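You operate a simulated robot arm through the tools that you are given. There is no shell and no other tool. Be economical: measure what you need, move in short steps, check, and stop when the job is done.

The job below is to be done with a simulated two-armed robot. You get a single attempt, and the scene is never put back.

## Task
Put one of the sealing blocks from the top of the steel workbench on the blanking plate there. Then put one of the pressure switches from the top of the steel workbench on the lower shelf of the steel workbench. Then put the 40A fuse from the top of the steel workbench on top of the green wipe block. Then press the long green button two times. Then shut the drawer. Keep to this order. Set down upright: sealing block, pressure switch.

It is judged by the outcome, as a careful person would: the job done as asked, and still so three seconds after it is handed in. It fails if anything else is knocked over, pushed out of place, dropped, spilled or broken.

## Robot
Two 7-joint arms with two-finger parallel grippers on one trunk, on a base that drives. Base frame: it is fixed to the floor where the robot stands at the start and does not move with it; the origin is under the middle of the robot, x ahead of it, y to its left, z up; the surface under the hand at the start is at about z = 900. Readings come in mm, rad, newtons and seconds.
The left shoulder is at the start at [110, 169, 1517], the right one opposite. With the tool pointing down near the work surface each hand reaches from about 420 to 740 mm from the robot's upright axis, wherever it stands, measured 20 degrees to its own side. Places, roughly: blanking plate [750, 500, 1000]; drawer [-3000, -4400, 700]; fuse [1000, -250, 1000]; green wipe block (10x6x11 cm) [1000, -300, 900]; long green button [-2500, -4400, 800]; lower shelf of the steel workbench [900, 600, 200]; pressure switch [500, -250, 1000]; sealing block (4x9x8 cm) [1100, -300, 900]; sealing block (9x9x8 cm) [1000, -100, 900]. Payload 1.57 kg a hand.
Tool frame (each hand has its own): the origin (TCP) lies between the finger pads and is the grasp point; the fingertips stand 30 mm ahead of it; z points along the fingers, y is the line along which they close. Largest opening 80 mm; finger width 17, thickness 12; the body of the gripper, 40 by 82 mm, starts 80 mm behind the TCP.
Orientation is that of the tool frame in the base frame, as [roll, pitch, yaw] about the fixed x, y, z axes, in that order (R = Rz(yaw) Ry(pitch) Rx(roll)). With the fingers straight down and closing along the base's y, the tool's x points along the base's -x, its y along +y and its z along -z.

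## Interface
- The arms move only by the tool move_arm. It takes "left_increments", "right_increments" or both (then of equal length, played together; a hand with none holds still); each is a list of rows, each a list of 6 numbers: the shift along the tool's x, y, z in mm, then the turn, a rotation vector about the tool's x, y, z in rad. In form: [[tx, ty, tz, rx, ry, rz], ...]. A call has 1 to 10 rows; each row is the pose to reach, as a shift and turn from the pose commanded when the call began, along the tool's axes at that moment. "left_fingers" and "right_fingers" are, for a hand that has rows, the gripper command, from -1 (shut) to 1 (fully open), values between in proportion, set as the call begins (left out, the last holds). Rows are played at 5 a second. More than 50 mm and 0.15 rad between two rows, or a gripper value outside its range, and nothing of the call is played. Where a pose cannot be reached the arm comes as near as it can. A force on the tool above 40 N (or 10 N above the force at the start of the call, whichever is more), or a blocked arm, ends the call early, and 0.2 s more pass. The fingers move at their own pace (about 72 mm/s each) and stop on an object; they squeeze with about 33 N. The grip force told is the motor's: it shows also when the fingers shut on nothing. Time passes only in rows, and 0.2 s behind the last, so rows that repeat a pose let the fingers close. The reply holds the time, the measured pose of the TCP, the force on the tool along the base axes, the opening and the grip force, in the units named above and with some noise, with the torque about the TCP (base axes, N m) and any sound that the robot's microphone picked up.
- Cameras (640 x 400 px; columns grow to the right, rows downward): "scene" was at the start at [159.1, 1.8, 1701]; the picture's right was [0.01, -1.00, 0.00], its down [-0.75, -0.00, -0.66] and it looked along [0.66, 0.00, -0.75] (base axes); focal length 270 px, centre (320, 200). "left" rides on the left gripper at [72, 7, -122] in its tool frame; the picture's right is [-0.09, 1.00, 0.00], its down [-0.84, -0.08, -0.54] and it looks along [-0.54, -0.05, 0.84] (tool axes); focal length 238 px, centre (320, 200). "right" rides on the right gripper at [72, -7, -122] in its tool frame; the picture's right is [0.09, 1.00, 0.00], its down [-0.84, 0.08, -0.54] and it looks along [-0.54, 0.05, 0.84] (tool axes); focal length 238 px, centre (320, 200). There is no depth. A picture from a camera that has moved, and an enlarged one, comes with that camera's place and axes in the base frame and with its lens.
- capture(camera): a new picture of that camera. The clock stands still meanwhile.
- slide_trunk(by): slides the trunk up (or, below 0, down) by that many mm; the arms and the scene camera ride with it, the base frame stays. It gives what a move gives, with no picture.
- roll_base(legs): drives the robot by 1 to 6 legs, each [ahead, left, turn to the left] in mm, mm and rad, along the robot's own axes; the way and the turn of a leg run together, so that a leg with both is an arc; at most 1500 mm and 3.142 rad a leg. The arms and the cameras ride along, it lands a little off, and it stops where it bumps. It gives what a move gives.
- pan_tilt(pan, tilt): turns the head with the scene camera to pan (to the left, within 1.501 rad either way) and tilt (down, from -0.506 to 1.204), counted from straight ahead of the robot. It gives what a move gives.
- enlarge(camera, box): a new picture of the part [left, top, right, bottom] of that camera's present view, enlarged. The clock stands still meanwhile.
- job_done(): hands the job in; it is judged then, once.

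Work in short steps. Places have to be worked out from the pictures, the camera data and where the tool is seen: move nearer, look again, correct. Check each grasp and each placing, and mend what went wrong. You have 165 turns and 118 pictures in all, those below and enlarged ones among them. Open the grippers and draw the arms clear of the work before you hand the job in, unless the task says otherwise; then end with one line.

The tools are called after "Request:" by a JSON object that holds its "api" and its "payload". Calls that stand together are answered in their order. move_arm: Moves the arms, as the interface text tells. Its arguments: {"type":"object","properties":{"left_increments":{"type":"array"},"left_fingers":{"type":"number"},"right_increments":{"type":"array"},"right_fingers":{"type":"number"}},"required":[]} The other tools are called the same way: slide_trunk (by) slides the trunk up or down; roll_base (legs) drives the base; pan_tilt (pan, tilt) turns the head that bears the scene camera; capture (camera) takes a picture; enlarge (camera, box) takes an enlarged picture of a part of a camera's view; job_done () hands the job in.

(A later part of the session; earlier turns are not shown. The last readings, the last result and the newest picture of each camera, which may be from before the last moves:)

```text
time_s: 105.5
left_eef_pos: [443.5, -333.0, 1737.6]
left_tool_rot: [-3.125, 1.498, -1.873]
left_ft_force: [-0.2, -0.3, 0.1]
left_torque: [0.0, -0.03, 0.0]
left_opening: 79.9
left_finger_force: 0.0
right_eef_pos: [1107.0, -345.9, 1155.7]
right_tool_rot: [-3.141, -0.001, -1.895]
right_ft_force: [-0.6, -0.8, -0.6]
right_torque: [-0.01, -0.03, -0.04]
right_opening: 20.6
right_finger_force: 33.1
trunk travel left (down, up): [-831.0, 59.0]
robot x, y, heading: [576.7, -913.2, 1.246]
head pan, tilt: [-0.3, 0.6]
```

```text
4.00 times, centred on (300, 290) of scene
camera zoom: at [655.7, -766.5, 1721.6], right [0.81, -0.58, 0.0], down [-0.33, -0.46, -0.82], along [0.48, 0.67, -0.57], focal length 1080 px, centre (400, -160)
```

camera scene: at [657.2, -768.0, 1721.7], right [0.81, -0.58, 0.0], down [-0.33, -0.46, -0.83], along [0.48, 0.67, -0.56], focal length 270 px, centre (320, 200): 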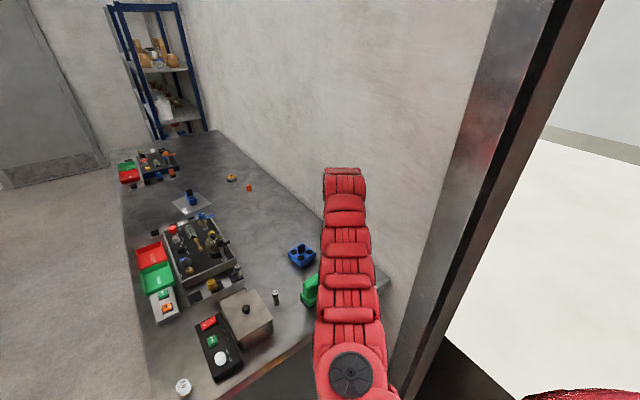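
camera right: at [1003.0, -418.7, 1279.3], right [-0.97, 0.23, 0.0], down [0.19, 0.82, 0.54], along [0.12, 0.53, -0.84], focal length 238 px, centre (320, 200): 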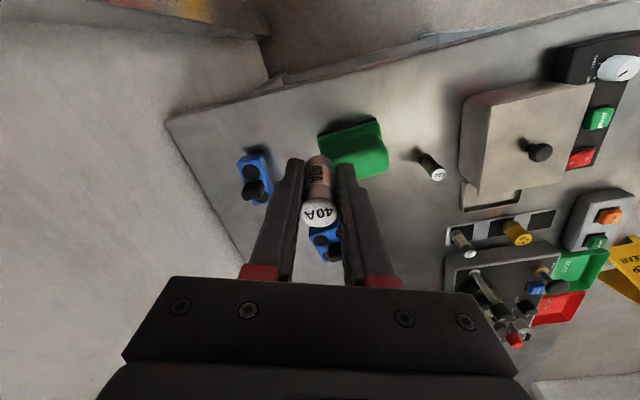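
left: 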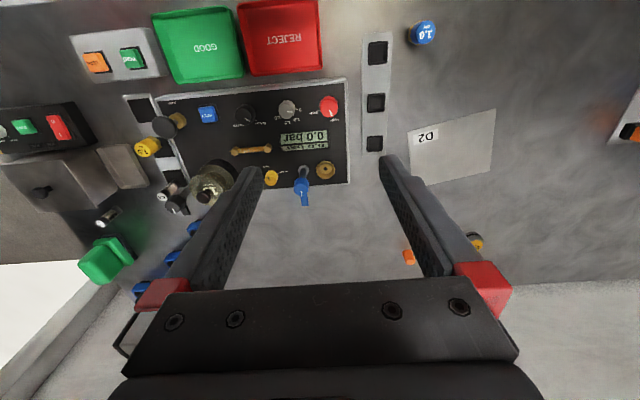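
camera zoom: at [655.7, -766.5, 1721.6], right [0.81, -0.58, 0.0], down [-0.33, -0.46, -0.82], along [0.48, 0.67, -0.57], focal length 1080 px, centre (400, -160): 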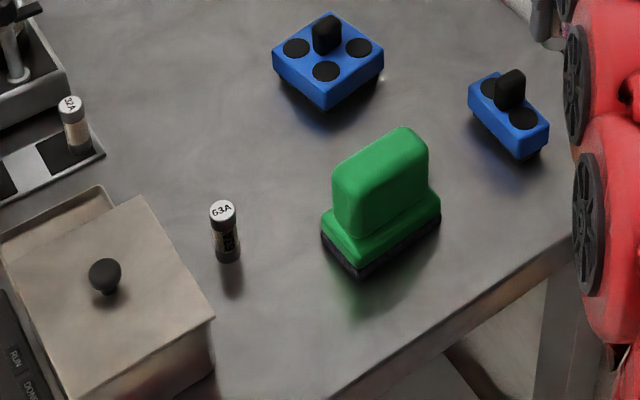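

Block centre triangulates to about (986, -279), top z≈1000. Move the fuse over it at TCP z≈1100.

Request:
{"api": "move_arm", "payload": {"right_increments": [[-8, 45, 0, 0, 0, 0], [-16, 90, 0, 0, 0, 0], [-24, 136, 15, 0, 0, 0], [-24, 136, 50, 0, 0, 0], [-24, 136, 50, 0, 0, 0]]}}

Request:
{"api": "capture", "payload": {"camera": "right"}}

Request:
{"api": "enlarge", "payload": {"camera": "scene", "box": [250, 200, 370, 320]}}

```text
time_s: 106.7
left_eef_pos: [443.1, -333.2, 1737.3]
left_tool_rot: [-3.123, 1.501, -1.872]
left_ft_force: [0.3, -0.1, 0.3]
left_torque: [0.01, 0.0, 0.03]
left_opening: 80.0
left_finger_force: 0.1
right_eef_pos: [984.7, -282.3, 1117.3]
right_tool_rot: [3.141, 0.0, -1.894]
right_ft_force: [0.0, 0.2, -1.7]
right_torque: [0.0, 0.01, 0.01]
right_opening: 20.4
right_finger_force: 33.5
right hand out of reach, approached as far as the arm can: row 4, 5
trunk travel left (down, up): [-831.0, 59.0]
robot x, y, heading: [581.9, -917.2, 1.248]
head pan, tilt: [-0.3, 0.6]
```

```text
58 pictures are left
camera right: at [968.4, -353.7, 1241.1], right [-0.97, 0.23, 0.0], down [0.19, 0.82, 0.54], along [0.12, 0.53, -0.84], focal length 238 px, centre (320, 200)
```

right: 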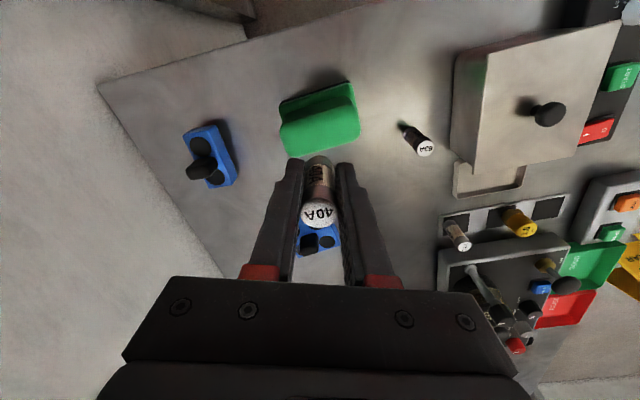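

```text
3.33 times, centred on (310, 260) of scene
camera zoom: at [655.3, -766.9, 1721.6], right [0.81, -0.58, 0.0], down [-0.33, -0.46, -0.83], along [0.48, 0.67, -0.56], focal length 900 px, centre (353, 0)
```

zoom: 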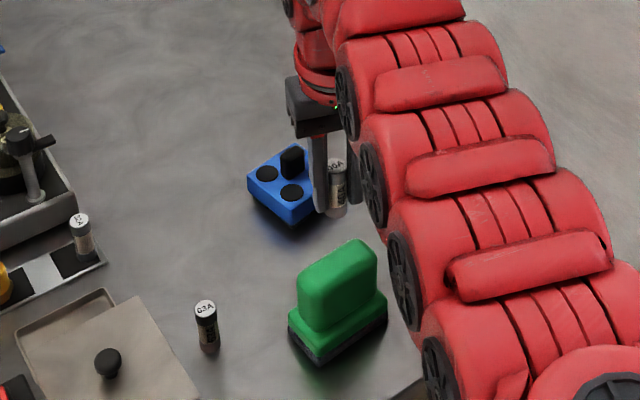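

Consistent: block centre ≈(983, -281). The arm is at max reach, so drive 70 mm ahead and compensate with the arm.

Request:
{"api": "roll_base", "payload": {"legs": [[70, 0, 0]]}}

Request:
{"api": "enlarge", "payload": {"camera": "right", "box": [240, 40, 400, 170]}}

```text
time_s: 107.8
left_eef_pos: [460.7, -271.4, 1740.1]
left_tool_rot: [-3.121, 1.504, -1.869]
left_ft_force: [0.0, 0.3, 0.1]
left_torque: [0.02, -0.02, 0.02]
left_opening: 80.0
left_finger_force: 0.1
right_eef_pos: [1006.1, -219.7, 1120.8]
right_tool_rot: [-3.142, 0.003, -1.894]
right_ft_force: [0.7, 0.3, -0.5]
right_torque: [0.02, 0.0, -0.02]
right_opening: 20.9
right_finger_force: 33.4
trunk travel left (down, up): [-831.0, 59.0]
robot x, y, heading: [600.1, -853.7, 1.247]
head pan, tilt: [-0.3, 0.6]
```

```text
3.08 times, centred on (320, 105) of right
camera zoom: at [989.3, -291.4, 1243.3], right [-0.97, 0.23, 0.0], down [0.19, 0.82, 0.55], along [0.12, 0.53, -0.84], focal length 733 px, centre (320, 492)
```

zoom: 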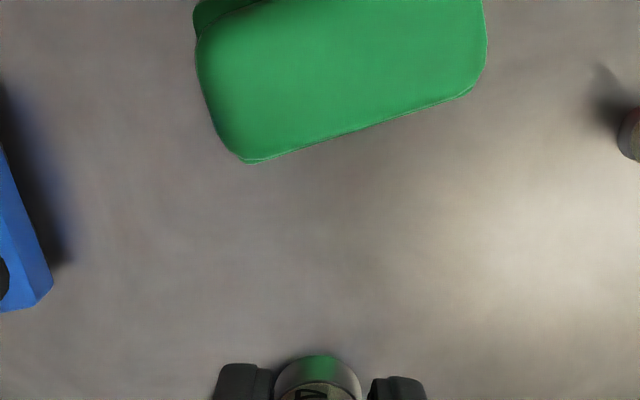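

Nearly overhead view; get the whole top face.

Request:
{"api": "enlarge", "payload": {"camera": "right", "box": [240, 0, 400, 100]}}

```text
4.00 times, centred on (320, 50) of right
camera zoom: at [989.3, -291.4, 1243.3], right [-0.97, 0.23, 0.0], down [0.19, 0.82, 0.55], along [0.12, 0.53, -0.84], focal length 953 px, centre (320, 800)
```

zoom: 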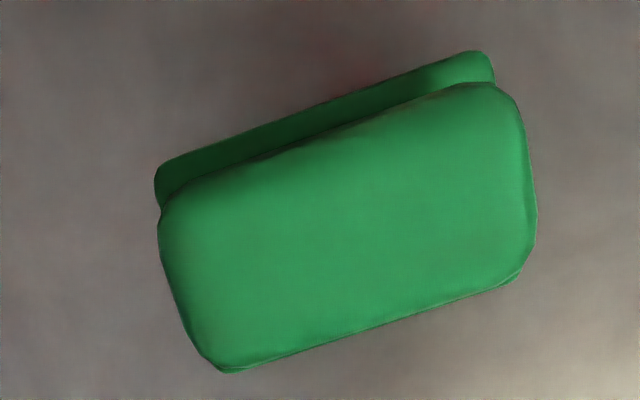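

Top face is ~75×40 mm centred at (984, -282). Move over it and lower to TCP z≈1075.

Request:
{"api": "move_arm", "payload": {"right_increments": [[22, 0, 0, 0, 0, 0], [44, 1, 0, 0, 0, 0], [66, 1, 10, 0, 0, 0], [66, 1, 30, 0, 0, 0], [66, 1, 45, 0, 0, 0], [66, 1, 45, 0, 0, 0]]}}

Request:
{"api": "enlarge", "payload": {"camera": "right", "box": [220, 60, 420, 240]}}

Request:
{"api": "enlarge", "payload": {"camera": "scene", "box": [250, 180, 370, 300]}}

```text
time_s: 109.2
left_eef_pos: [462.9, -267.0, 1738.2]
left_tool_rot: [-3.113, 1.5, -1.859]
left_ft_force: [-0.4, 0.1, 0.1]
left_torque: [-0.02, 0.0, -0.05]
left_opening: 80.0
left_finger_force: 0.0
right_eef_pos: [983.4, -278.6, 1071.8]
right_tool_rot: [-3.141, 0.001, -1.891]
right_ft_force: [-0.1, -0.2, -0.1]
right_torque: [0.0, -0.02, 0.03]
right_opening: 20.6
right_finger_force: 33.4
trunk travel left (down, up): [-831.0, 59.0]
robot x, y, heading: [600.6, -851.6, 1.25]
head pan, tilt: [-0.3, 0.6]
```

```text
2.22 times, centred on (320, 150) of right
camera zoom: at [967.8, -349.4, 1195.5], right [-0.97, 0.23, 0.0], down [0.19, 0.82, 0.54], along [0.12, 0.53, -0.84], focal length 530 px, centre (320, 311)
```

zoom: 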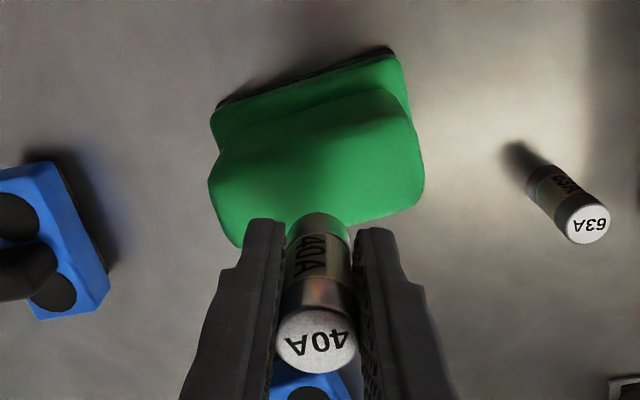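

```text
3.33 times, centred on (310, 240) of scene
camera zoom: at [676.4, -699.9, 1721.5], right [0.81, -0.58, 0.0], down [-0.33, -0.46, -0.82], along [0.48, 0.67, -0.57], focal length 900 px, centre (353, 67)
```

zoom: 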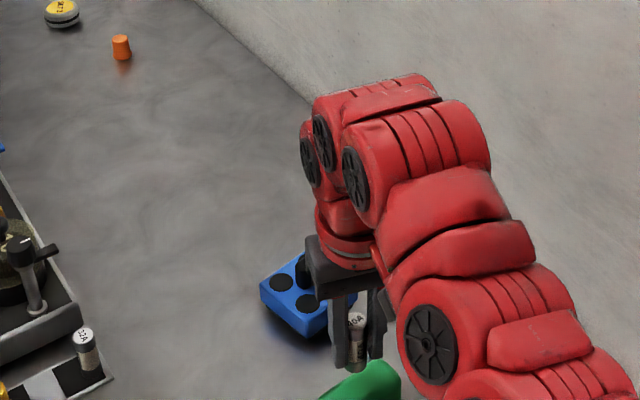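

Shift 4 mm toward -y and lower in small steps to expected contact around TCP 1050.

Request:
{"api": "move_arm", "payload": {"right_increments": [[4, -2, 0, 0, 0, 0], [4, -2, 5, 0, 0, 0], [4, -2, 10, 0, 0, 0], [4, -2, 14, 0, 0, 0], [4, -2, 14, 0, 0, 0]]}}

Request:
{"api": "enlarge", "payload": {"camera": "right", "box": [220, 60, 420, 240]}}

```text
time_s: 110.4
left_eef_pos: [464.1, -267.5, 1738.2]
left_tool_rot: [-3.126, 1.499, -1.87]
left_ft_force: [-0.2, -0.4, 0.0]
left_torque: [0.0, 0.02, 0.01]
left_opening: 80.1
left_finger_force: 0.1
right_eef_pos: [984.6, -282.6, 1057.1]
right_tool_rot: [3.141, 0.0, -1.893]
right_ft_force: [-0.5, -0.1, 0.0]
right_torque: [0.0, 0.0, 0.03]
right_opening: 20.6
right_finger_force: 33.2
trunk travel left (down, up): [-831.0, 59.0]
robot x, y, heading: [601.9, -848.4, 1.252]
head pan, tilt: [-0.3, 0.6]
```

```text
2.22 times, centred on (320, 150) of right
camera zoom: at [969.1, -354.2, 1181.6], right [-0.97, 0.23, 0.0], down [0.19, 0.82, 0.54], along [0.12, 0.53, -0.84], focal length 530 px, centre (320, 311)
```

zoom: 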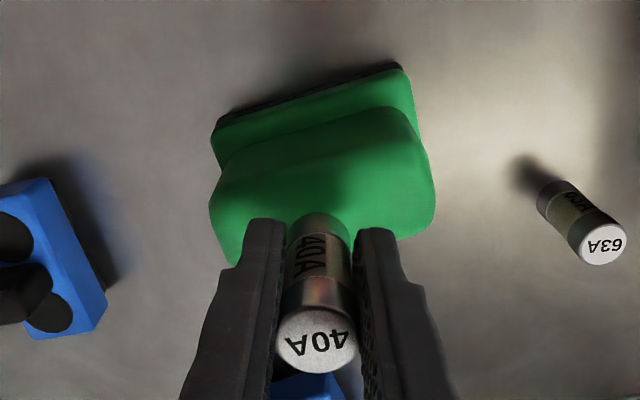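

Good centring. Continue down in 2 mm steps.

Request:
{"api": "move_arm", "payload": {"right_increments": [[0, 0, 2, 0, 0, 0], [0, 0, 4, 0, 0, 0], [0, 0, 6, 0, 0, 0], [0, 0, 6, 0, 0, 0]]}}

```text
time_s: 111.4
left_eef_pos: [464.9, -266.7, 1737.9]
left_tool_rot: [-3.122, 1.498, -1.869]
left_ft_force: [0.4, 0.0, 0.7]
left_torque: [-0.02, 0.01, 0.01]
left_opening: 80.0
left_finger_force: 0.1
right_eef_pos: [985.7, -283.4, 1052.9]
right_tool_rot: [3.142, 0.0, -1.892]
right_ft_force: [0.4, 0.1, -0.1]
right_torque: [-0.03, 0.04, 0.01]
right_opening: 20.6
right_finger_force: 32.8
trunk travel left (down, up): [-831.0, 59.0]
robot x, y, heading: [599.3, -848.1, 1.251]
head pan, tilt: [-0.3, 0.6]
```

Request:
{"api": "move_arm", "payload": {"right_increments": [[0, 0, 1.5, 0, 0, 0], [0, 0, 3, 0, 0, 0], [0, 0, 4, 0, 0, 0], [0, 0, 4, 0, 0, 0]]}}

Request:
{"api": "enlarge", "payload": {"camera": "right", "box": [220, 60, 420, 240]}}

```text
time_s: 112.4
left_eef_pos: [464.5, -267.2, 1738.1]
left_tool_rot: [-3.126, 1.5, -1.875]
left_ft_force: [-0.1, -0.7, -0.3]
left_torque: [-0.02, 0.01, 0.0]
left_opening: 80.0
left_finger_force: 0.0
right_eef_pos: [985.1, -283.8, 1049.0]
right_tool_rot: [-3.14, 0.0, -1.893]
right_ft_force: [0.9, 0.1, -0.6]
right_torque: [0.0, 0.04, -0.02]
right_opening: 20.6
right_finger_force: 33.3
trunk travel left (down, up): [-831.0, 59.0]
robot x, y, heading: [600.9, -849.3, 1.252]
head pan, tilt: [-0.3, 0.6]
```

```text
2.22 times, centred on (320, 150) of right
camera zoom: at [969.3, -354.3, 1171.8], right [-0.97, 0.23, 0.0], down [0.19, 0.82, 0.54], along [0.12, 0.53, -0.84], focal length 530 px, centre (320, 311)
```

zoom: 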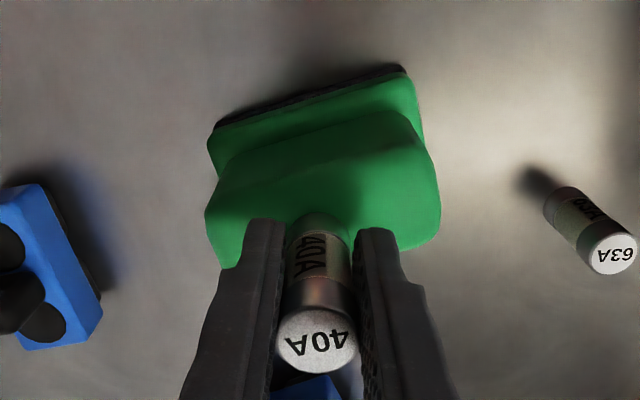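

Still no contact (bottom ≈1004). Lower up to 6 mm more in 1.5 mm steps.

Request:
{"api": "move_arm", "payload": {"right_increments": [[0, 0, 1.5, 0, 0, 0], [0, 0, 3, 0, 0, 0], [0, 0, 4.5, 0, 0, 0], [0, 0, 4.5, 0, 0, 0]]}}

```text
time_s: 113.4
left_eef_pos: [463.4, -269.1, 1739.2]
left_tool_rot: [-3.118, 1.501, -1.865]
left_ft_force: [-0.3, 0.0, 0.2]
left_torque: [0.02, -0.02, 0.03]
left_opening: 80.0
left_finger_force: 0.0
right_eef_pos: [985.7, -283.5, 1045.1]
right_tool_rot: [-3.141, 0.006, -1.894]
right_ft_force: [2.6, 3.1, 19.6]
right_torque: [0.3, -0.09, 0.0]
right_opening: 20.7
right_finger_force: 33.3
trunk travel left (down, up): [-831.0, 59.0]
robot x, y, heading: [600.3, -853.0, 1.25]
head pan, tilt: [-0.3, 0.6]
```

Contact. Relieve 1.5 mm, then open slightly and look.

Request:
{"api": "move_arm", "payload": {"right_increments": [[0, 0, -1, 0, 0, 0], [0, 0, -1.3, 0, 0, 0]]}}

Request:
{"api": "move_arm", "payload": {"right_increments": [[0, 0, 0, 0, 0, 0], [0, 0, 0, 0, 0, 0], [0, 0, 0, 0, 0, 0]], "right_fingers": 0}}

Request:
{"api": "enlarge", "payload": {"camera": "right", "box": [220, 60, 420, 240]}}

```text
time_s: 114.0
left_eef_pos: [464.2, -269.1, 1737.3]
left_tool_rot: [-3.119, 1.503, -1.868]
left_ft_force: [0.1, 0.6, -1.5]
left_torque: [0.01, -0.02, 0.01]
left_opening: 80.3
left_finger_force: 0.0
right_eef_pos: [984.0, -283.1, 1046.2]
right_tool_rot: [-3.14, 0.001, -1.894]
right_ft_force: [1.5, 3.6, 15.4]
right_torque: [0.32, -0.11, 0.01]
right_opening: 20.5
right_finger_force: 33.3
trunk travel left (down, up): [-831.0, 59.0]
robot x, y, heading: [598.4, -853.8, 1.253]
head pan, tilt: [-0.3, 0.6]
```

```text
time_s: 114.8
left_eef_pos: [465.1, -267.8, 1737.5]
left_tool_rot: [-3.122, 1.5, -1.87]
left_ft_force: [0.1, -0.3, 0.2]
left_torque: [-0.01, 0.01, 0.04]
left_opening: 79.8
left_finger_force: 0.2
right_eef_pos: [985.0, -282.3, 1046.0]
right_tool_rot: [3.141, 0.0, -1.895]
right_ft_force: [0.0, 0.3, -0.7]
right_torque: [0.02, -0.01, 0.03]
right_opening: 40.2
right_finger_force: 0.0
trunk travel left (down, up): [-831.0, 59.0]
robot x, y, heading: [602.7, -849.7, 1.249]
head pan, tilt: [-0.3, 0.6]
```

```text
2.22 times, centred on (320, 150) of right
camera zoom: at [969.3, -354.2, 1168.6], right [-0.97, 0.23, 0.0], down [0.19, 0.82, 0.54], along [0.12, 0.53, -0.84], focal length 530 px, centre (320, 311)
```

zoom: 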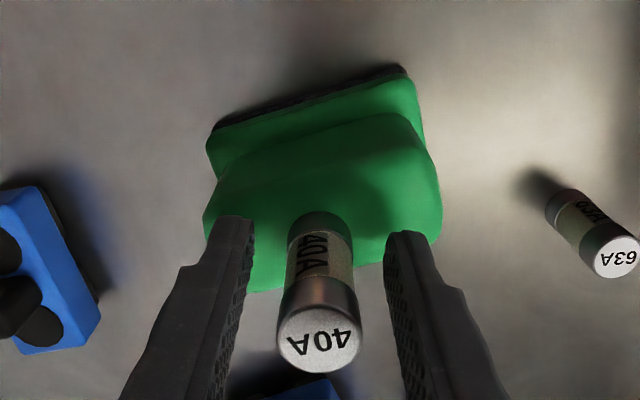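

The fuse stands on the block. Lift straight up and verify.

Request:
{"api": "move_arm", "payload": {"right_increments": [[0, 0, -20, 0, 0, 0], [0, 0, -50, 0, 0, 0], [0, 0, -80, 0, 0, 0], [0, 0, -110, 0, 0, 0], [0, 0, -110, 0, 0, 0]]}}

Request:
{"api": "roll_base", "payload": {"legs": [[-300, 0, 0]]}}

Request:
{"api": "enlarge", "payload": {"camera": "scene", "box": [220, 150, 420, 310]}}

```text
time_s: 116.0
left_eef_pos: [464.9, -265.7, 1737.4]
left_tool_rot: [-3.127, 1.498, -1.872]
left_ft_force: [-0.6, -0.4, -0.2]
left_torque: [-0.03, 0.0, -0.03]
left_opening: 80.1
left_finger_force: 0.1
right_eef_pos: [985.0, -282.6, 1154.1]
right_tool_rot: [3.141, 0.0, -1.893]
right_ft_force: [-0.5, 0.2, -0.4]
right_torque: [0.0, 0.02, 0.02]
right_opening: 39.8
right_finger_force: 0.0
trunk travel left (down, up): [-831.0, 59.0]
robot x, y, heading: [596.9, -854.3, 1.252]
head pan, tilt: [-0.3, 0.6]
```

```text
time_s: 118.0
left_eef_pos: [372.1, -548.1, 1738.0]
left_tool_rot: [-3.125, 1.499, -1.871]
left_ft_force: [0.0, -0.1, 0.4]
left_torque: [-0.03, 0.02, -0.01]
left_opening: 80.2
left_finger_force: 0.2
right_eef_pos: [891.5, -564.3, 1154.3]
right_tool_rot: [3.141, -0.001, -1.893]
right_ft_force: [0.1, -0.3, -1.6]
right_torque: [0.03, 0.05, 0.02]
right_opening: 40.1
right_finger_force: 0.1
trunk travel left (down, up): [-831.0, 59.0]
robot x, y, heading: [508.4, -1131.2, 1.249]
head pan, tilt: [-0.3, 0.6]
```

```text
2.50 times, centred on (320, 230) of scene
camera zoom: at [584.4, -980.9, 1721.3], right [0.81, -0.58, 0.0], down [-0.33, -0.46, -0.82], along [0.48, 0.67, -0.57], focal length 675 px, centre (320, 125)
```

zoom: 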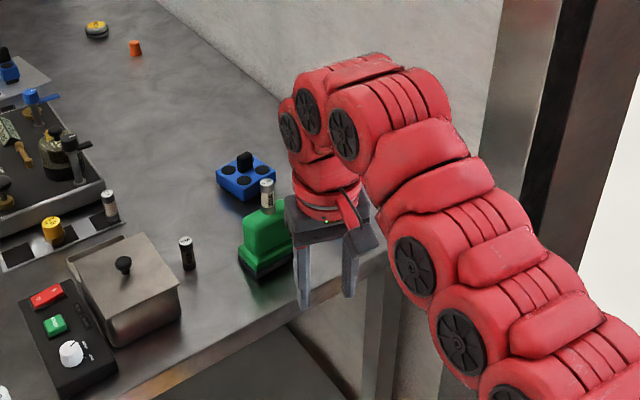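

Fuse is upright on the green block. Now back off and turn toward the button/drawer area at (-2500..-3000, -4400).

Request:
{"api": "roll_base", "payload": {"legs": [[-350, 0, 0], [0, 0, 1.6]]}}

Request:
{"api": "pan_tilt", "payload": {"pan": 0.9, "tilt": 0.3}}

Request:
{"api": "capture", "payload": {"camera": "scene"}}

```text
time_s: 124.2
left_eef_pos: [-180.4, -1621.9, 1737.6]
left_tool_rot: [-3.125, 1.498, -0.264]
left_ft_force: [0.0, 0.3, -1.4]
left_torque: [0.0, 0.0, 0.03]
left_opening: 79.8
left_finger_force: 0.1
right_eef_pos: [-183.9, -1101.8, 1154.6]
right_tool_rot: [3.141, 0.001, -0.284]
right_ft_force: [-0.4, -0.1, 0.5]
right_torque: [-0.01, 0.0, -0.01]
right_opening: 39.9
right_finger_force: 0.0
trunk travel left (down, up): [-831.0, 59.0]
robot x, y, heading: [398.0, -1467.7, 2.856]
head pan, tilt: [-0.3, 0.6]
```

```text
time_s: 125.6
left_eef_pos: [-180.1, -1621.6, 1737.8]
left_tool_rot: [-3.122, 1.501, -0.26]
left_ft_force: [-1.1, -0.3, 0.8]
left_torque: [-0.05, -0.01, -0.01]
left_opening: 80.0
left_finger_force: 0.0
right_eef_pos: [-184.7, -1102.2, 1155.6]
right_tool_rot: [-3.141, -0.001, -0.285]
right_ft_force: [1.2, -0.3, 0.1]
right_torque: [0.06, 0.0, 0.02]
right_opening: 39.9
right_finger_force: 0.1
trunk travel left (down, up): [-831.0, 59.0]
robot x, y, heading: [396.0, -1467.1, 2.858]
head pan, tilt: [0.901, 0.3]
```

```text
48 pictures are left
camera scene: at [244.1, -1495.0, 1749.0], right [-0.58, 0.82, 0.0], down [0.24, 0.17, -0.96], along [-0.78, -0.55, -0.3], focal length 270 px, centre (320, 200)
```

scene: 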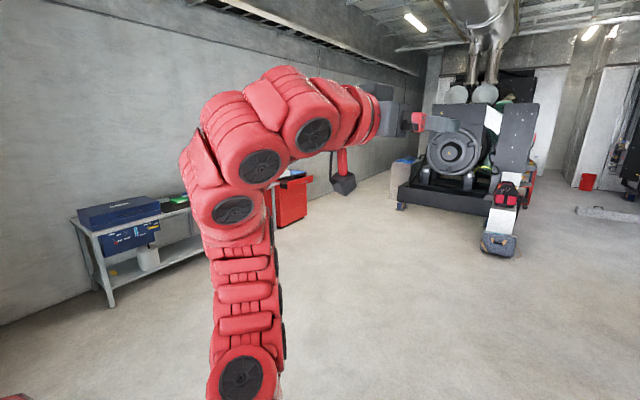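

The red cabinet is at about (-3000, -4400). I'll turn to face -y and travel to about (-2500, -3100).

Request:
{"api": "roll_base", "payload": {"legs": [[0, 0, 1.854], [800, -1400, 0], [800, -1450, 0]]}}

Request:
{"api": "pan_tilt", "payload": {"pan": 0, "tilt": 0.6}}

Request:
{"api": "capture", "payload": {"camera": "scene"}}

```text
refused: leg 2 is longer than a leg can be; nothing moved
```

```text
time_s: 126.8
left_eef_pos: [-179.9, -1621.5, 1738.1]
left_tool_rot: [-3.122, 1.5, -0.26]
left_ft_force: [0.5, 1.2, 0.6]
left_torque: [0.02, 0.01, 0.01]
left_opening: 79.9
left_finger_force: 0.0
right_eef_pos: [-185.5, -1101.9, 1154.3]
right_tool_rot: [3.14, 0.001, -0.283]
right_ft_force: [0.1, 0.1, -0.4]
right_torque: [0.03, 0.01, -0.02]
right_opening: 39.8
right_finger_force: 0.0
trunk travel left (down, up): [-831.0, 59.0]
robot x, y, heading: [396.9, -1468.9, 2.858]
head pan, tilt: [0.0, 0.6]
```

```text
47 pictures are left
camera scene: at [235.3, -1416.4, 1721.6], right [0.28, 0.96, 0.0], down [0.54, -0.16, -0.83], along [-0.79, 0.23, -0.56], focal length 270 px, centre (320, 200)
```

scene: 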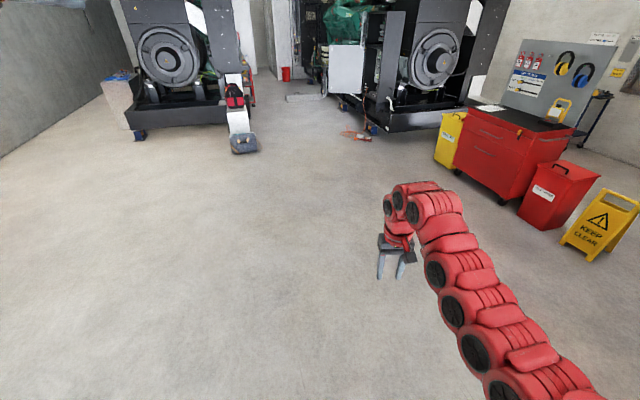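

Legs too long; split them.

Request:
{"api": "roll_base", "payload": {"legs": [[0, 0, 1.854], [550, -950, 0], [550, -950, 0], [550, -950, 0]]}}

Request:
{"api": "capture", "payload": {"camera": "scene"}}

```text
time_s: 147.2
left_eef_pos: [-2198.1, -3557.2, 1736.7]
left_tool_rot: [-3.119, 1.499, 1.563]
left_ft_force: [-1.0, 0.2, -0.4]
left_torque: [-0.01, 0.01, -0.02]
left_opening: 79.8
left_finger_force: 0.0
right_eef_pos: [-2701.1, -3690.6, 1154.4]
right_tool_rot: [-3.141, 0.0, 1.539]
right_ft_force: [-0.2, -0.3, -0.1]
right_torque: [0.02, -0.04, 0.01]
right_opening: 39.9
right_finger_force: 0.1
trunk travel left (down, up): [-831.0, 59.0]
robot x, y, heading: [-2495.5, -3040.0, -1.605]
head pan, tilt: [0.0, 0.6]
```

```text
46 pictures are left
camera scene: at [-2498.5, -3204.7, 1721.6], right [-1.0, 0.03, 0.0], down [0.02, 0.56, -0.83], along [-0.03, -0.82, -0.56], focal length 270 px, centre (320, 200)
```

scene: 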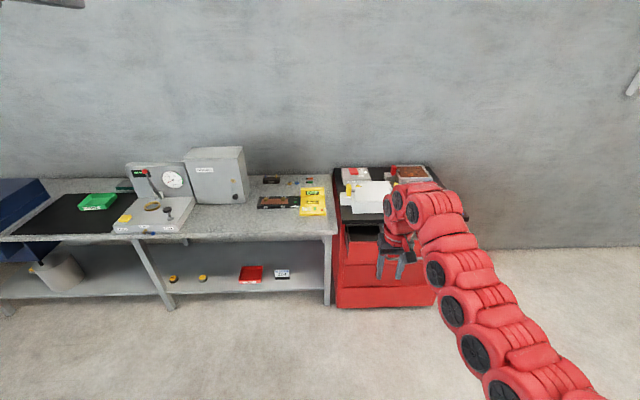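

Zoom on bench and cabinet to find the long green button and the open drawer.

Request:
{"api": "enlarge", "payload": {"camera": "scene", "box": [100, 140, 350, 250]}}

Request:
{"api": "enlarge", "payload": {"camera": "scene", "box": [320, 150, 480, 310]}}

```text
2.56 times, centred on (225, 195) of scene
camera zoom: at [-2498.5, -3204.7, 1721.6], right [-1.0, 0.03, 0.0], down [0.02, 0.56, -0.83], along [-0.03, -0.82, -0.56], focal length 691 px, centre (563, 213)
```

zoom: 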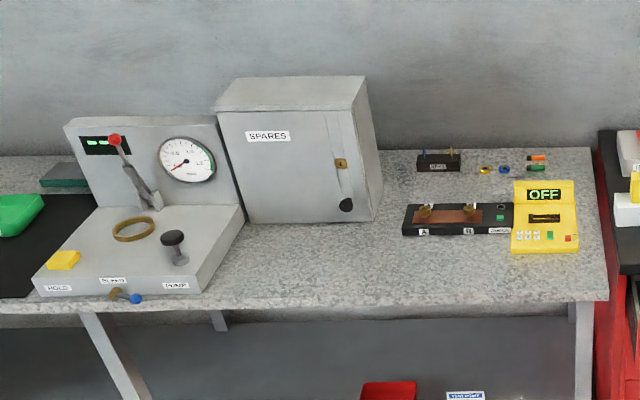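

```text
2.50 times, centred on (400, 230) of scene
camera zoom: at [-2498.5, -3204.7, 1721.6], right [-1.0, 0.03, 0.0], down [0.02, 0.56, -0.83], along [-0.03, -0.82, -0.56], focal length 675 px, centre (120, 125)
```

zoom: 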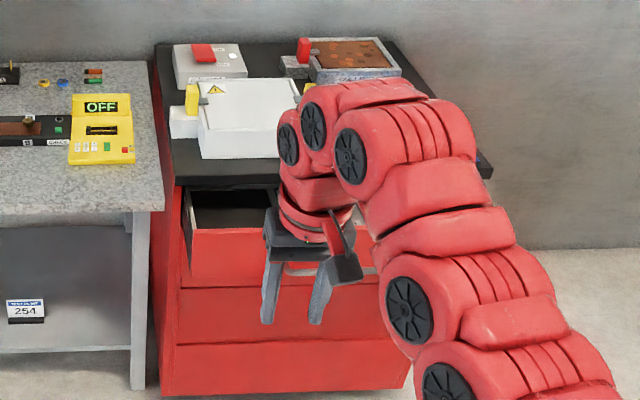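

The yellow instrument at the bench's right end has a tall green button at about (-2513, -4430); a black device also has a green square. Driving closer to look with the right hand camera.

Request:
{"api": "roll_base", "payload": {"legs": [[0, 210, 0.034], [700, 0, 0]]}}

Request:
{"api": "capture", "payload": {"camera": "right"}}

Request:
{"api": "pan_tilt", "payload": {"pan": -0.3, "tilt": 0.8}}

Request:
{"api": "capture", "payload": {"camera": "scene"}}

```text
time_s: 152.3
left_eef_pos: [-1973.2, -4249.8, 1736.7]
left_tool_rot: [-3.122, 1.501, 1.594]
left_ft_force: [-0.2, -0.3, 0.7]
left_torque: [0.02, -0.03, 0.0]
left_opening: 80.2
left_finger_force: 0.1
right_eef_pos: [-2471.8, -4399.8, 1155.5]
right_tool_rot: [-3.141, 0.001, 1.569]
right_ft_force: [-0.1, -0.5, -0.7]
right_torque: [0.03, 0.01, -0.01]
right_opening: 39.9
right_finger_force: 0.1
trunk travel left (down, up): [-831.0, 59.0]
robot x, y, heading: [-2285.5, -3743.1, -1.57]
head pan, tilt: [0.0, 0.6]
```

```text
43 pictures are left
camera right: at [-2478.2, -4328.7, 1278.4], right [1.0, 0.09, 0.0], down [0.08, -0.84, 0.54], along [0.05, -0.54, -0.84], focal length 238 px, centre (320, 200)
```

right: 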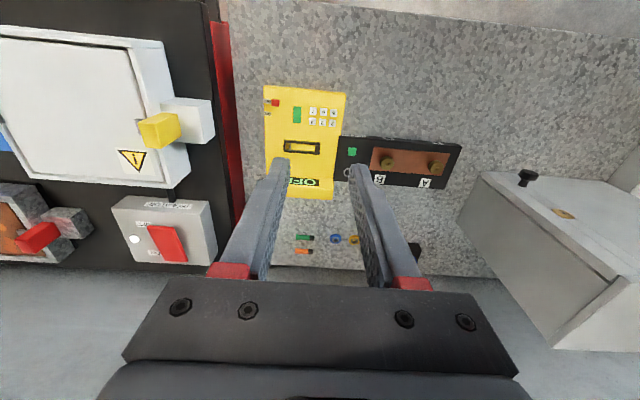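

```text
time_s: 153.1
left_eef_pos: [-1973.8, -4251.2, 1737.5]
left_tool_rot: [-3.123, 1.499, 1.592]
left_ft_force: [-0.1, 0.3, 0.7]
left_torque: [-0.01, 0.01, 0.0]
left_opening: 80.0
left_finger_force: 0.1
right_eef_pos: [-2472.2, -4400.1, 1155.5]
right_tool_rot: [-3.142, 0.0, 1.569]
right_ft_force: [-0.4, 0.2, -0.3]
right_torque: [0.02, 0.03, 0.0]
right_opening: 39.7
right_finger_force: 0.1
trunk travel left (down, up): [-831.0, 59.0]
robot x, y, heading: [-2284.3, -3743.9, -1.572]
head pan, tilt: [-0.3, 0.799]
```

```text
42 pictures are left
camera scene: at [-2308.4, -3897.5, 1704.7], right [-0.96, 0.3, 0.0], down [0.21, 0.69, -0.7], along [-0.21, -0.67, -0.72], focal length 270 px, centre (320, 200)
```

scene: 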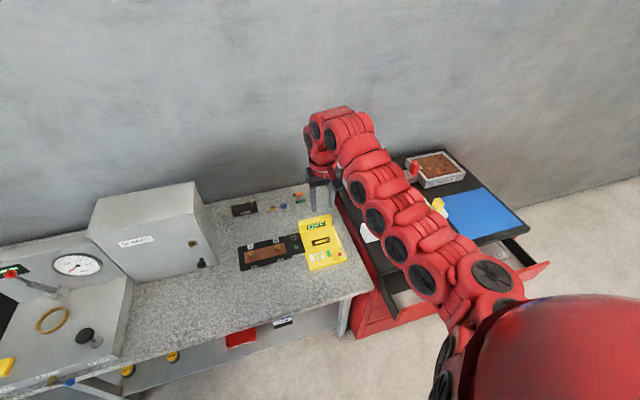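

Zoom on the yellow instrument's buttons.

Request:
{"api": "enlarge", "payload": {"camera": "right", "box": [250, 75, 370, 195]}}

Request:
{"api": "enlarge", "payload": {"camera": "scene", "box": [230, 190, 350, 290]}}

```text
3.33 times, centred on (310, 135) of right
camera zoom: at [-2478.1, -4329.7, 1277.9], right [1.0, 0.09, 0.0], down [0.08, -0.84, 0.54], along [0.05, -0.54, -0.84], focal length 794 px, centre (353, 417)
```

zoom: 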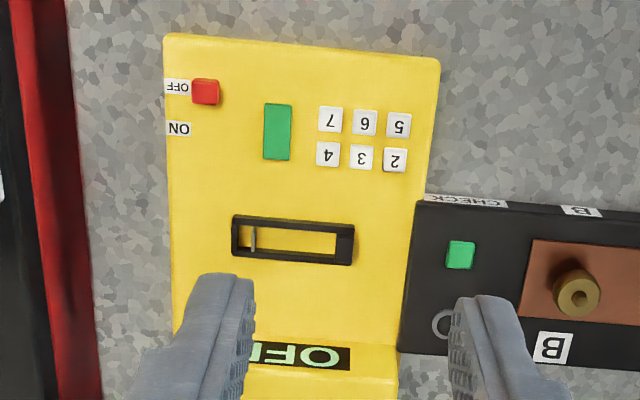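

```text
4.00 times, centred on (290, 240) of scene
camera zoom: at [-2308.4, -3897.5, 1704.7], right [-0.96, 0.3, 0.0], down [0.21, 0.69, -0.7], along [-0.21, -0.67, -0.72], focal length 1080 px, centre (440, 40)
```

zoom: 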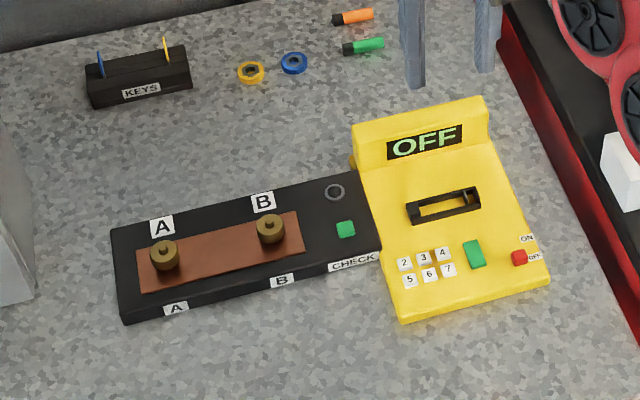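

Target identified: tall green button at about (-2511, -4438, 821). Drive 80 mm ahead, close the fingers and hover above it.

Request:
{"api": "roll_base", "payload": {"legs": [[80, 0, 0]]}}

Request:
{"api": "move_arm", "payload": {"right_increments": [[20, -20, 40, 0, 0, 0], [40, -39, 80, 0, 0, 0], [40, -39, 120, 0, 0, 0], [40, -39, 160, 0, 0, 0], [40, -39, 200, 0, 0, 0], [40, -39, 240, 0, 0, 0], [40, -39, 240, 0, 0, 0]], "right_fingers": -1}}

Request:
{"api": "enlarge", "payload": {"camera": "right", "box": [220, 60, 420, 240]}}

```text
time_s: 154.2
left_eef_pos: [-1971.6, -4325.9, 1739.5]
left_tool_rot: [-3.123, 1.503, 1.596]
left_ft_force: [-0.2, -0.3, 0.2]
left_torque: [0.01, 0.0, 0.03]
left_opening: 80.0
left_finger_force: 0.1
right_eef_pos: [-2471.0, -4477.0, 1156.6]
right_tool_rot: [-3.141, 0.002, 1.568]
right_ft_force: [-0.5, 1.3, 0.5]
right_torque: [0.01, -0.01, -0.03]
right_opening: 40.0
right_finger_force: 0.0
trunk travel left (down, up): [-831.0, 59.0]
robot x, y, heading: [-2283.3, -3819.6, -1.569]
head pan, tilt: [-0.3, 0.799]
```

```text
time_s: 155.8
left_eef_pos: [-1972.3, -4328.9, 1738.4]
left_tool_rot: [-3.124, 1.5, 1.59]
left_ft_force: [0.0, 0.4, 0.1]
left_torque: [0.01, -0.01, 0.02]
left_opening: 80.2
left_finger_force: 0.1
right_eef_pos: [-2509.3, -4438.6, 915.7]
right_tool_rot: [3.14, 0.001, 1.571]
right_ft_force: [0.4, 0.9, 0.1]
right_torque: [0.02, 0.02, 0.0]
right_opening: 0.0
right_finger_force: 21.5
right hand out of reach, approached as far as the arm can: row 1, 2
trunk travel left (down, up): [-831.0, 59.0]
robot x, y, heading: [-2284.8, -3817.8, -1.569]
head pan, tilt: [-0.3, 0.799]
```

```text
2.22 times, centred on (320, 150) of right
camera zoom: at [-2516.9, -4368.0, 1038.2], right [1.0, 0.09, 0.0], down [0.08, -0.84, 0.54], along [0.05, -0.54, -0.84], focal length 530 px, centre (320, 311)
```

zoom: 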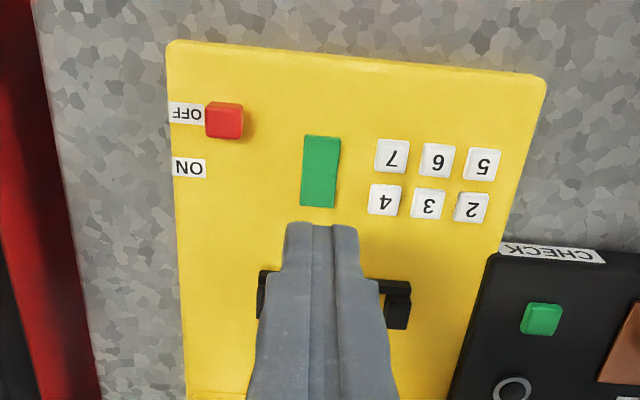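

Perfectly aligned. Descend 58 mm to just above the button and check.

Request:
{"api": "move_arm", "payload": {"right_increments": [[0, -1, 25, 0, 0, 0], [0, -1, 45, 0, 0, 0], [0, -1, 57, 0, 0, 0], [0, -1, 57, 0, 0, 0]]}}

Request:
{"api": "enlarge", "payload": {"camera": "right", "box": [220, 60, 420, 240]}}

```text
time_s: 156.8
left_eef_pos: [-1973.5, -4329.9, 1738.1]
left_tool_rot: [-3.125, 1.499, 1.589]
left_ft_force: [-0.2, -0.4, 0.5]
left_torque: [0.0, -0.05, 0.02]
left_opening: 80.1
left_finger_force: 0.1
right_eef_pos: [-2511.9, -4439.3, 858.4]
right_tool_rot: [3.14, 0.0, 1.57]
right_ft_force: [-0.4, 0.2, 0.6]
right_torque: [0.02, 0.01, 0.04]
right_opening: 0.0
right_finger_force: 21.0
trunk travel left (down, up): [-831.0, 59.0]
robot x, y, heading: [-2289.4, -3819.0, -1.571]
head pan, tilt: [-0.3, 0.799]
```

```text
2.22 times, centred on (320, 150) of right
camera zoom: at [-2517.9, -4368.7, 981.1], right [1.0, 0.09, 0.0], down [0.08, -0.84, 0.54], along [0.05, -0.54, -0.84], focal length 530 px, centre (320, 311)
```

zoom: 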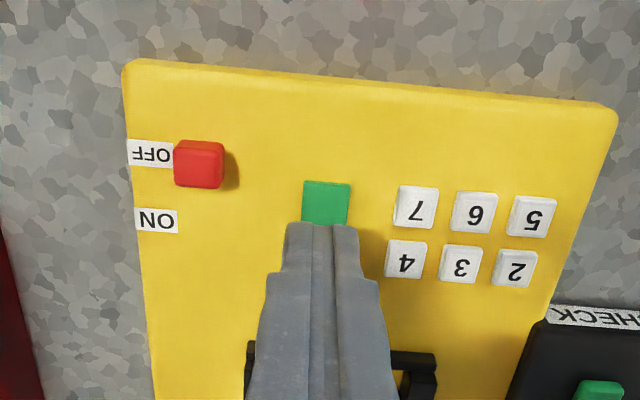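

Aligned over the button. Press down gradually.

Request:
{"api": "move_arm", "payload": {"right_increments": [[0, 0, 3, 0, 0, 0], [0, 0, 6, 0, 0, 0], [0, 0, 8, 0, 0, 0], [0, 0, 10, 0, 0, 0]]}}

```text
time_s: 157.8
left_eef_pos: [-1972.0, -4329.0, 1738.3]
left_tool_rot: [-3.118, 1.501, 1.599]
left_ft_force: [0.3, 0.3, -0.3]
left_torque: [-0.03, 0.01, 0.0]
left_opening: 79.7
left_finger_force: 0.1
right_eef_pos: [-2511.3, -4439.3, 847.8]
right_tool_rot: [3.141, 0.001, 1.569]
right_ft_force: [0.5, 1.1, 3.5]
right_torque: [-0.01, -0.02, 0.0]
right_opening: 0.1
right_finger_force: 21.4
trunk travel left (down, up): [-831.0, 59.0]
robot x, y, heading: [-2282.4, -3814.8, -1.568]
head pan, tilt: [-0.3, 0.799]
heard: click
```

A click — first press registered. Rise 12 mm fully, then press once more to the same depth.

Request:
{"api": "move_arm", "payload": {"right_increments": [[0, 0, -6, 0, 0, 0], [0, 0, -12, 0, 0, 0], [0, 0, -15, 0, 0, 0], [0, 0, -15, 0, 0, 0]]}}

Request:
{"api": "move_arm", "payload": {"right_increments": [[0, 0, 5, 0, 0, 0], [0, 0, 8, 0, 0, 0], [0, 0, 11, 0, 0, 0], [0, 0, 13, 0, 0, 0], [0, 0, 15, 0, 0, 0]]}}

```text
time_s: 158.8
left_eef_pos: [-1972.2, -4330.9, 1736.7]
left_tool_rot: [-3.126, 1.499, 1.592]
left_ft_force: [0.9, -0.1, 0.5]
left_torque: [-0.02, 0.01, 0.01]
left_opening: 80.2
left_finger_force: 0.1
right_eef_pos: [-2510.2, -4439.6, 861.5]
right_tool_rot: [-3.14, 0.001, 1.571]
right_ft_force: [-0.1, 0.0, -0.2]
right_torque: [-0.02, 0.01, 0.0]
right_opening: 0.4
right_finger_force: 21.3
trunk travel left (down, up): [-831.0, 59.0]
robot x, y, heading: [-2286.5, -3820.5, -1.572]
head pan, tilt: [-0.3, 0.799]
```

```text
time_s: 160.0
left_eef_pos: [-1972.1, -4329.8, 1737.4]
left_tool_rot: [-3.12, 1.501, 1.596]
left_ft_force: [-1.2, -0.3, -0.2]
left_torque: [0.01, 0.0, 0.01]
left_opening: 79.7
left_finger_force: 0.2
right_eef_pos: [-2511.4, -4439.4, 848.5]
right_tool_rot: [-3.14, 0.003, 1.569]
right_ft_force: [0.5, -1.5, 4.3]
right_torque: [-0.03, -0.01, 0.0]
right_opening: 0.1
right_finger_force: 21.5
trunk travel left (down, up): [-831.0, 59.0]
robot x, y, heading: [-2286.4, -3819.6, -1.571]
head pan, tilt: [-0.3, 0.799]
heard: click
```

Second click. Raise the hand and back off to view the drawer.

Request:
{"api": "move_arm", "payload": {"right_increments": [[0, 0, -40, 0, 0, 0], [0, 0, -85, 0, 0, 0], [0, 0, -130, 0, 0, 0], [0, 0, -175, 0, 0, 0], [0, 0, -220, 0, 0, 0], [0, 0, -260, 0, 0, 0], [0, 0, -260, 0, 0, 0]]}}

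Request:
{"api": "roll_base", "payload": {"legs": [[-500, 0, 0]]}}

Request:
{"api": "pan_tilt", "payload": {"pan": -0.75, "tilt": 0.65}}

Request:
{"api": "capture", "payload": {"camera": "scene"}}

```text
time_s: 161.6
left_eef_pos: [-1971.6, -4329.3, 1736.7]
left_tool_rot: [-3.111, 1.5, 1.606]
left_ft_force: [0.2, 0.1, 0.2]
left_torque: [0.01, 0.01, -0.01]
left_opening: 80.3
left_finger_force: 0.0
right_eef_pos: [-2514.5, -4455.0, 1076.0]
right_tool_rot: [-3.14, 0.0, 1.569]
right_ft_force: [-0.7, 0.0, -0.8]
right_torque: [-0.02, 0.04, 0.02]
right_opening: 0.0
right_finger_force: 21.5
right hand out of reach, approached as far as the arm can: row 5, 6, 7
trunk travel left (down, up): [-831.0, 59.0]
robot x, y, heading: [-2287.0, -3823.2, -1.568]
head pan, tilt: [-0.3, 0.799]
```

```text
time_s: 164.5
left_eef_pos: [-1972.9, -3830.9, 1737.0]
left_tool_rot: [-3.123, 1.498, 1.589]
left_ft_force: [0.8, 0.2, -0.8]
left_torque: [0.02, 0.04, -0.04]
left_opening: 79.9
left_finger_force: 0.0
right_eef_pos: [-2516.2, -3954.8, 1076.4]
right_tool_rot: [3.14, -0.003, 1.566]
right_ft_force: [0.5, -1.0, -0.2]
right_torque: [0.0, 0.01, -0.02]
right_opening: 0.0
right_finger_force: 20.8
trunk travel left (down, up): [-831.0, 59.0]
robot x, y, heading: [-2285.5, -3321.4, -1.572]
head pan, tilt: [-0.3, 0.799]
```

```text
time_s: 165.4
left_eef_pos: [-1972.5, -3830.4, 1736.1]
left_tool_rot: [-3.122, 1.499, 1.592]
left_ft_force: [0.6, 0.6, 0.6]
left_torque: [-0.02, -0.02, 0.0]
left_opening: 79.8
left_finger_force: 0.0
right_eef_pos: [-2516.2, -3954.3, 1075.2]
right_tool_rot: [-3.14, 0.0, 1.567]
right_ft_force: [-0.2, -0.2, -0.6]
right_torque: [-0.04, 0.0, 0.04]
right_opening: 0.5
right_finger_force: 21.4
trunk travel left (down, up): [-831.0, 59.0]
robot x, y, heading: [-2284.5, -3318.3, -1.575]
head pan, tilt: [-0.75, 0.649]
```

```text
37 pictures are left
camera scene: at [-2343.5, -3461.9, 1717.3], right [-0.73, 0.68, 0.0], down [0.41, 0.44, -0.8], along [-0.54, -0.58, -0.6], focal length 270 px, centre (320, 200)
```

scene: 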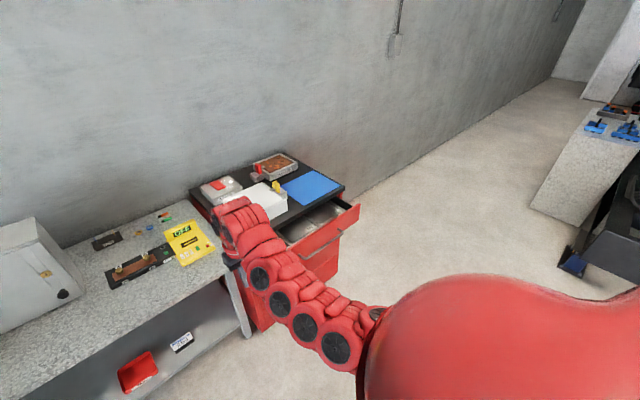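

Drawer front spans x≈-2680..-3350 at y≈-4230. Shift right ~525 mm so the right hand faces its middle.

Request:
{"api": "roll_base", "payload": {"legs": [[0, -525, 0]]}}

Request:
{"api": "move_arm", "payload": {"right_increments": [[0, 0, 0, 0, -0.14, 0], [0, 0, 0, 0, -0.28, 0], [0, 0, 0, 0, -0.42, 0], [0, 0, 0, 0, -0.56, 0], [0, 0, 0, 0, -0.7, 0], [0, 0, 0, 0, -0.84, 0], [0, 0, 0, 0, -0.98, 0], [0, 0, 0, 0, -1.12, 0], [0, 0, 0, 0, -1.26, 0], [0, 0, 0, 0, -1.4, 0]]}}

Request:
{"api": "pan_tilt", "payload": {"pan": -0.1, "tilt": 0.7}}

Request:
{"api": "capture", "payload": {"camera": "scene"}}

```text
time_s: 168.5
left_eef_pos: [-2497.3, -3829.9, 1738.6]
left_tool_rot: [-3.114, 1.498, 1.597]
left_ft_force: [-0.7, -0.3, 0.6]
left_torque: [0.0, 0.01, 0.02]
left_opening: 79.9
left_finger_force: 0.0
right_eef_pos: [-3041.2, -3952.1, 1076.0]
right_tool_rot: [3.141, 0.001, 1.566]
right_ft_force: [-0.1, 0.1, 0.2]
right_torque: [0.0, 0.01, 0.01]
right_opening: 0.0
right_finger_force: 21.6
trunk travel left (down, up): [-831.0, 59.0]
robot x, y, heading: [-2805.5, -3317.3, -1.579]
head pan, tilt: [-0.75, 0.649]
```

```text
time_s: 170.7
left_eef_pos: [-2498.7, -3828.4, 1737.8]
left_tool_rot: [-3.128, 1.499, 1.583]
left_ft_force: [-0.3, -0.5, 0.1]
left_torque: [0.01, 0.04, -0.04]
left_opening: 80.2
left_finger_force: 0.2
right_eef_pos: [-3041.2, -3950.7, 1074.7]
right_tool_rot: [3.139, 1.401, 1.562]
right_ft_force: [0.2, 0.6, 0.2]
right_torque: [0.01, -0.02, 0.01]
right_opening: 0.0
right_finger_force: 21.4
trunk travel left (down, up): [-831.0, 59.0]
robot x, y, heading: [-2807.6, -3319.8, -1.583]
head pan, tilt: [-0.75, 0.649]
```

```text
time_s: 171.7
left_eef_pos: [-2498.3, -3829.4, 1737.8]
left_tool_rot: [-3.123, 1.5, 1.588]
left_ft_force: [0.1, 0.1, 0.3]
left_torque: [0.01, 0.01, -0.02]
left_opening: 79.9
left_finger_force: 0.1
right_eef_pos: [-3040.3, -3951.8, 1075.2]
right_tool_rot: [3.138, 1.4, 1.562]
right_ft_force: [-0.1, 0.1, -0.3]
right_torque: [-0.03, 0.0, -0.03]
right_opening: 0.4
right_finger_force: 21.3
trunk travel left (down, up): [-831.0, 59.0]
robot x, y, heading: [-2809.2, -3318.7, -1.573]
head pan, tilt: [-0.099, 0.7]
```

```text
36 pictures are left
camera scene: at [-2816.9, -3480.9, 1713.0], right [-0.99, 0.11, 0.0], down [0.07, 0.64, -0.76], along [-0.08, -0.76, -0.64], focal length 270 px, centre (320, 200)
```

scene: 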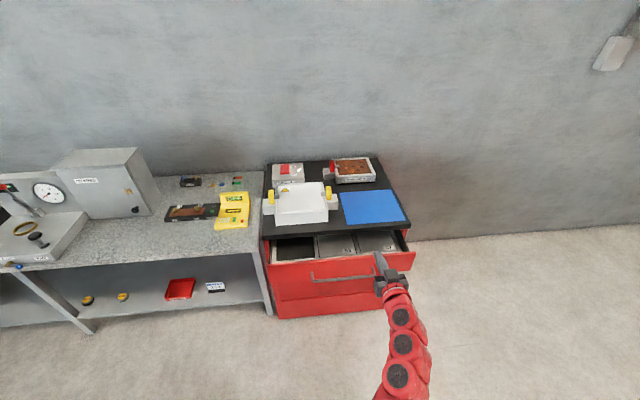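

Request:
{"api": "enlarge", "payload": {"camera": "scene", "box": [250, 200, 430, 330]}}

Request:
{"api": "capture", "payload": {"camera": "right"}}

```text
3.08 times, centred on (340, 265) of scene
camera zoom: at [-2816.9, -3480.9, 1713.0], right [-0.99, 0.11, 0.0], down [0.07, 0.64, -0.76], along [-0.08, -0.76, -0.64], focal length 831 px, centre (258, 0)
```

zoom: 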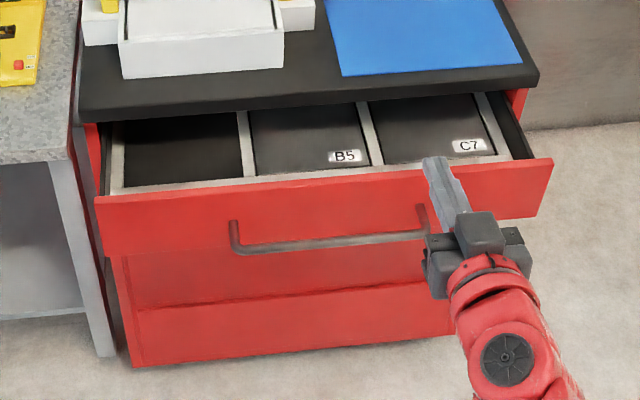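

```text
34 pictures are left
camera right: at [-3046.8, -3820.0, 1027.2], right [1.0, 0.01, -0.09], down [0.08, 0.39, 0.92], along [0.04, -0.92, 0.39], focal length 238 px, centre (320, 200)
```

right: 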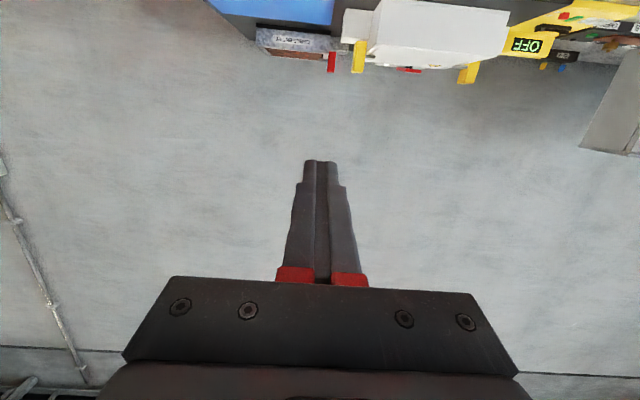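

The drawer has a bar handle below its top edge. I'll lower the trunk 350 mm and re-view to triangulate heights.

Request:
{"api": "slide_trunk", "payload": {"by": -350}}

Request:
{"api": "enlarge", "payload": {"camera": "scene", "box": [240, 130, 440, 290]}}

Request:
{"api": "capture", "payload": {"camera": "right"}}

```text
time_s: 175.1
left_eef_pos: [-2498.8, -3829.5, 1387.2]
left_tool_rot: [-3.121, 1.499, 1.589]
left_ft_force: [-0.2, 0.1, 0.5]
left_torque: [0.02, 0.01, 0.01]
left_opening: 80.1
left_finger_force: 0.0
right_eef_pos: [-3040.9, -3951.2, 725.9]
right_tool_rot: [3.137, 1.4, 1.561]
right_ft_force: [0.5, 0.0, 0.1]
right_torque: [0.03, 0.0, 0.01]
right_opening: 0.2
right_finger_force: 21.7
trunk travel left (down, up): [-481.0, 409.0]
robot x, y, heading: [-2808.9, -3314.8, -1.573]
head pan, tilt: [-0.099, 0.7]
```

```text
2.50 times, centred on (340, 210) of scene
camera zoom: at [-2816.8, -3480.9, 1363.0], right [-0.99, 0.1, 0.0], down [0.07, 0.64, -0.76], along [-0.08, -0.76, -0.64], focal length 675 px, centre (270, 175)
```

zoom: 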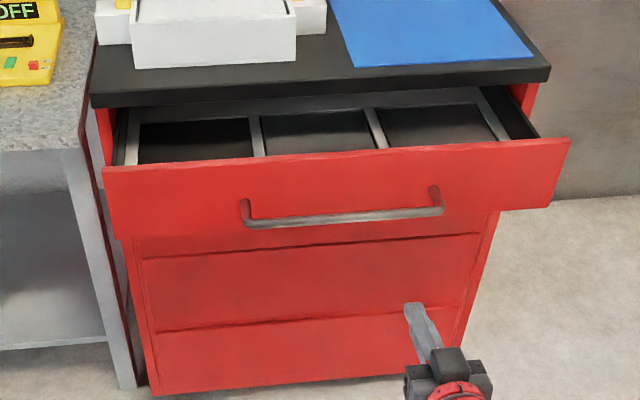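

```text
32 pictures are left
camera right: at [-3046.8, -3819.9, 677.1], right [1.0, 0.01, -0.09], down [0.08, 0.39, 0.92], along [0.04, -0.92, 0.39], focal length 238 px, centre (320, 200)
```

right: 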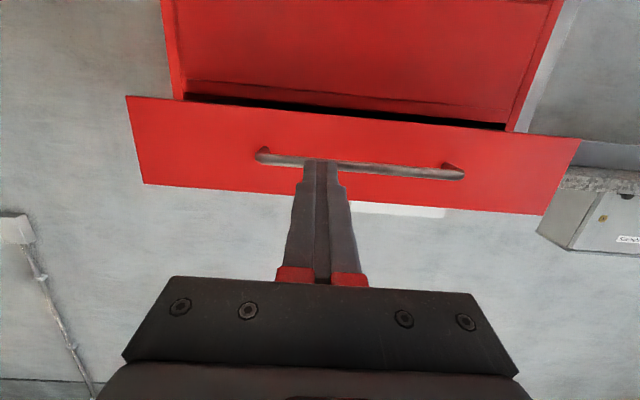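

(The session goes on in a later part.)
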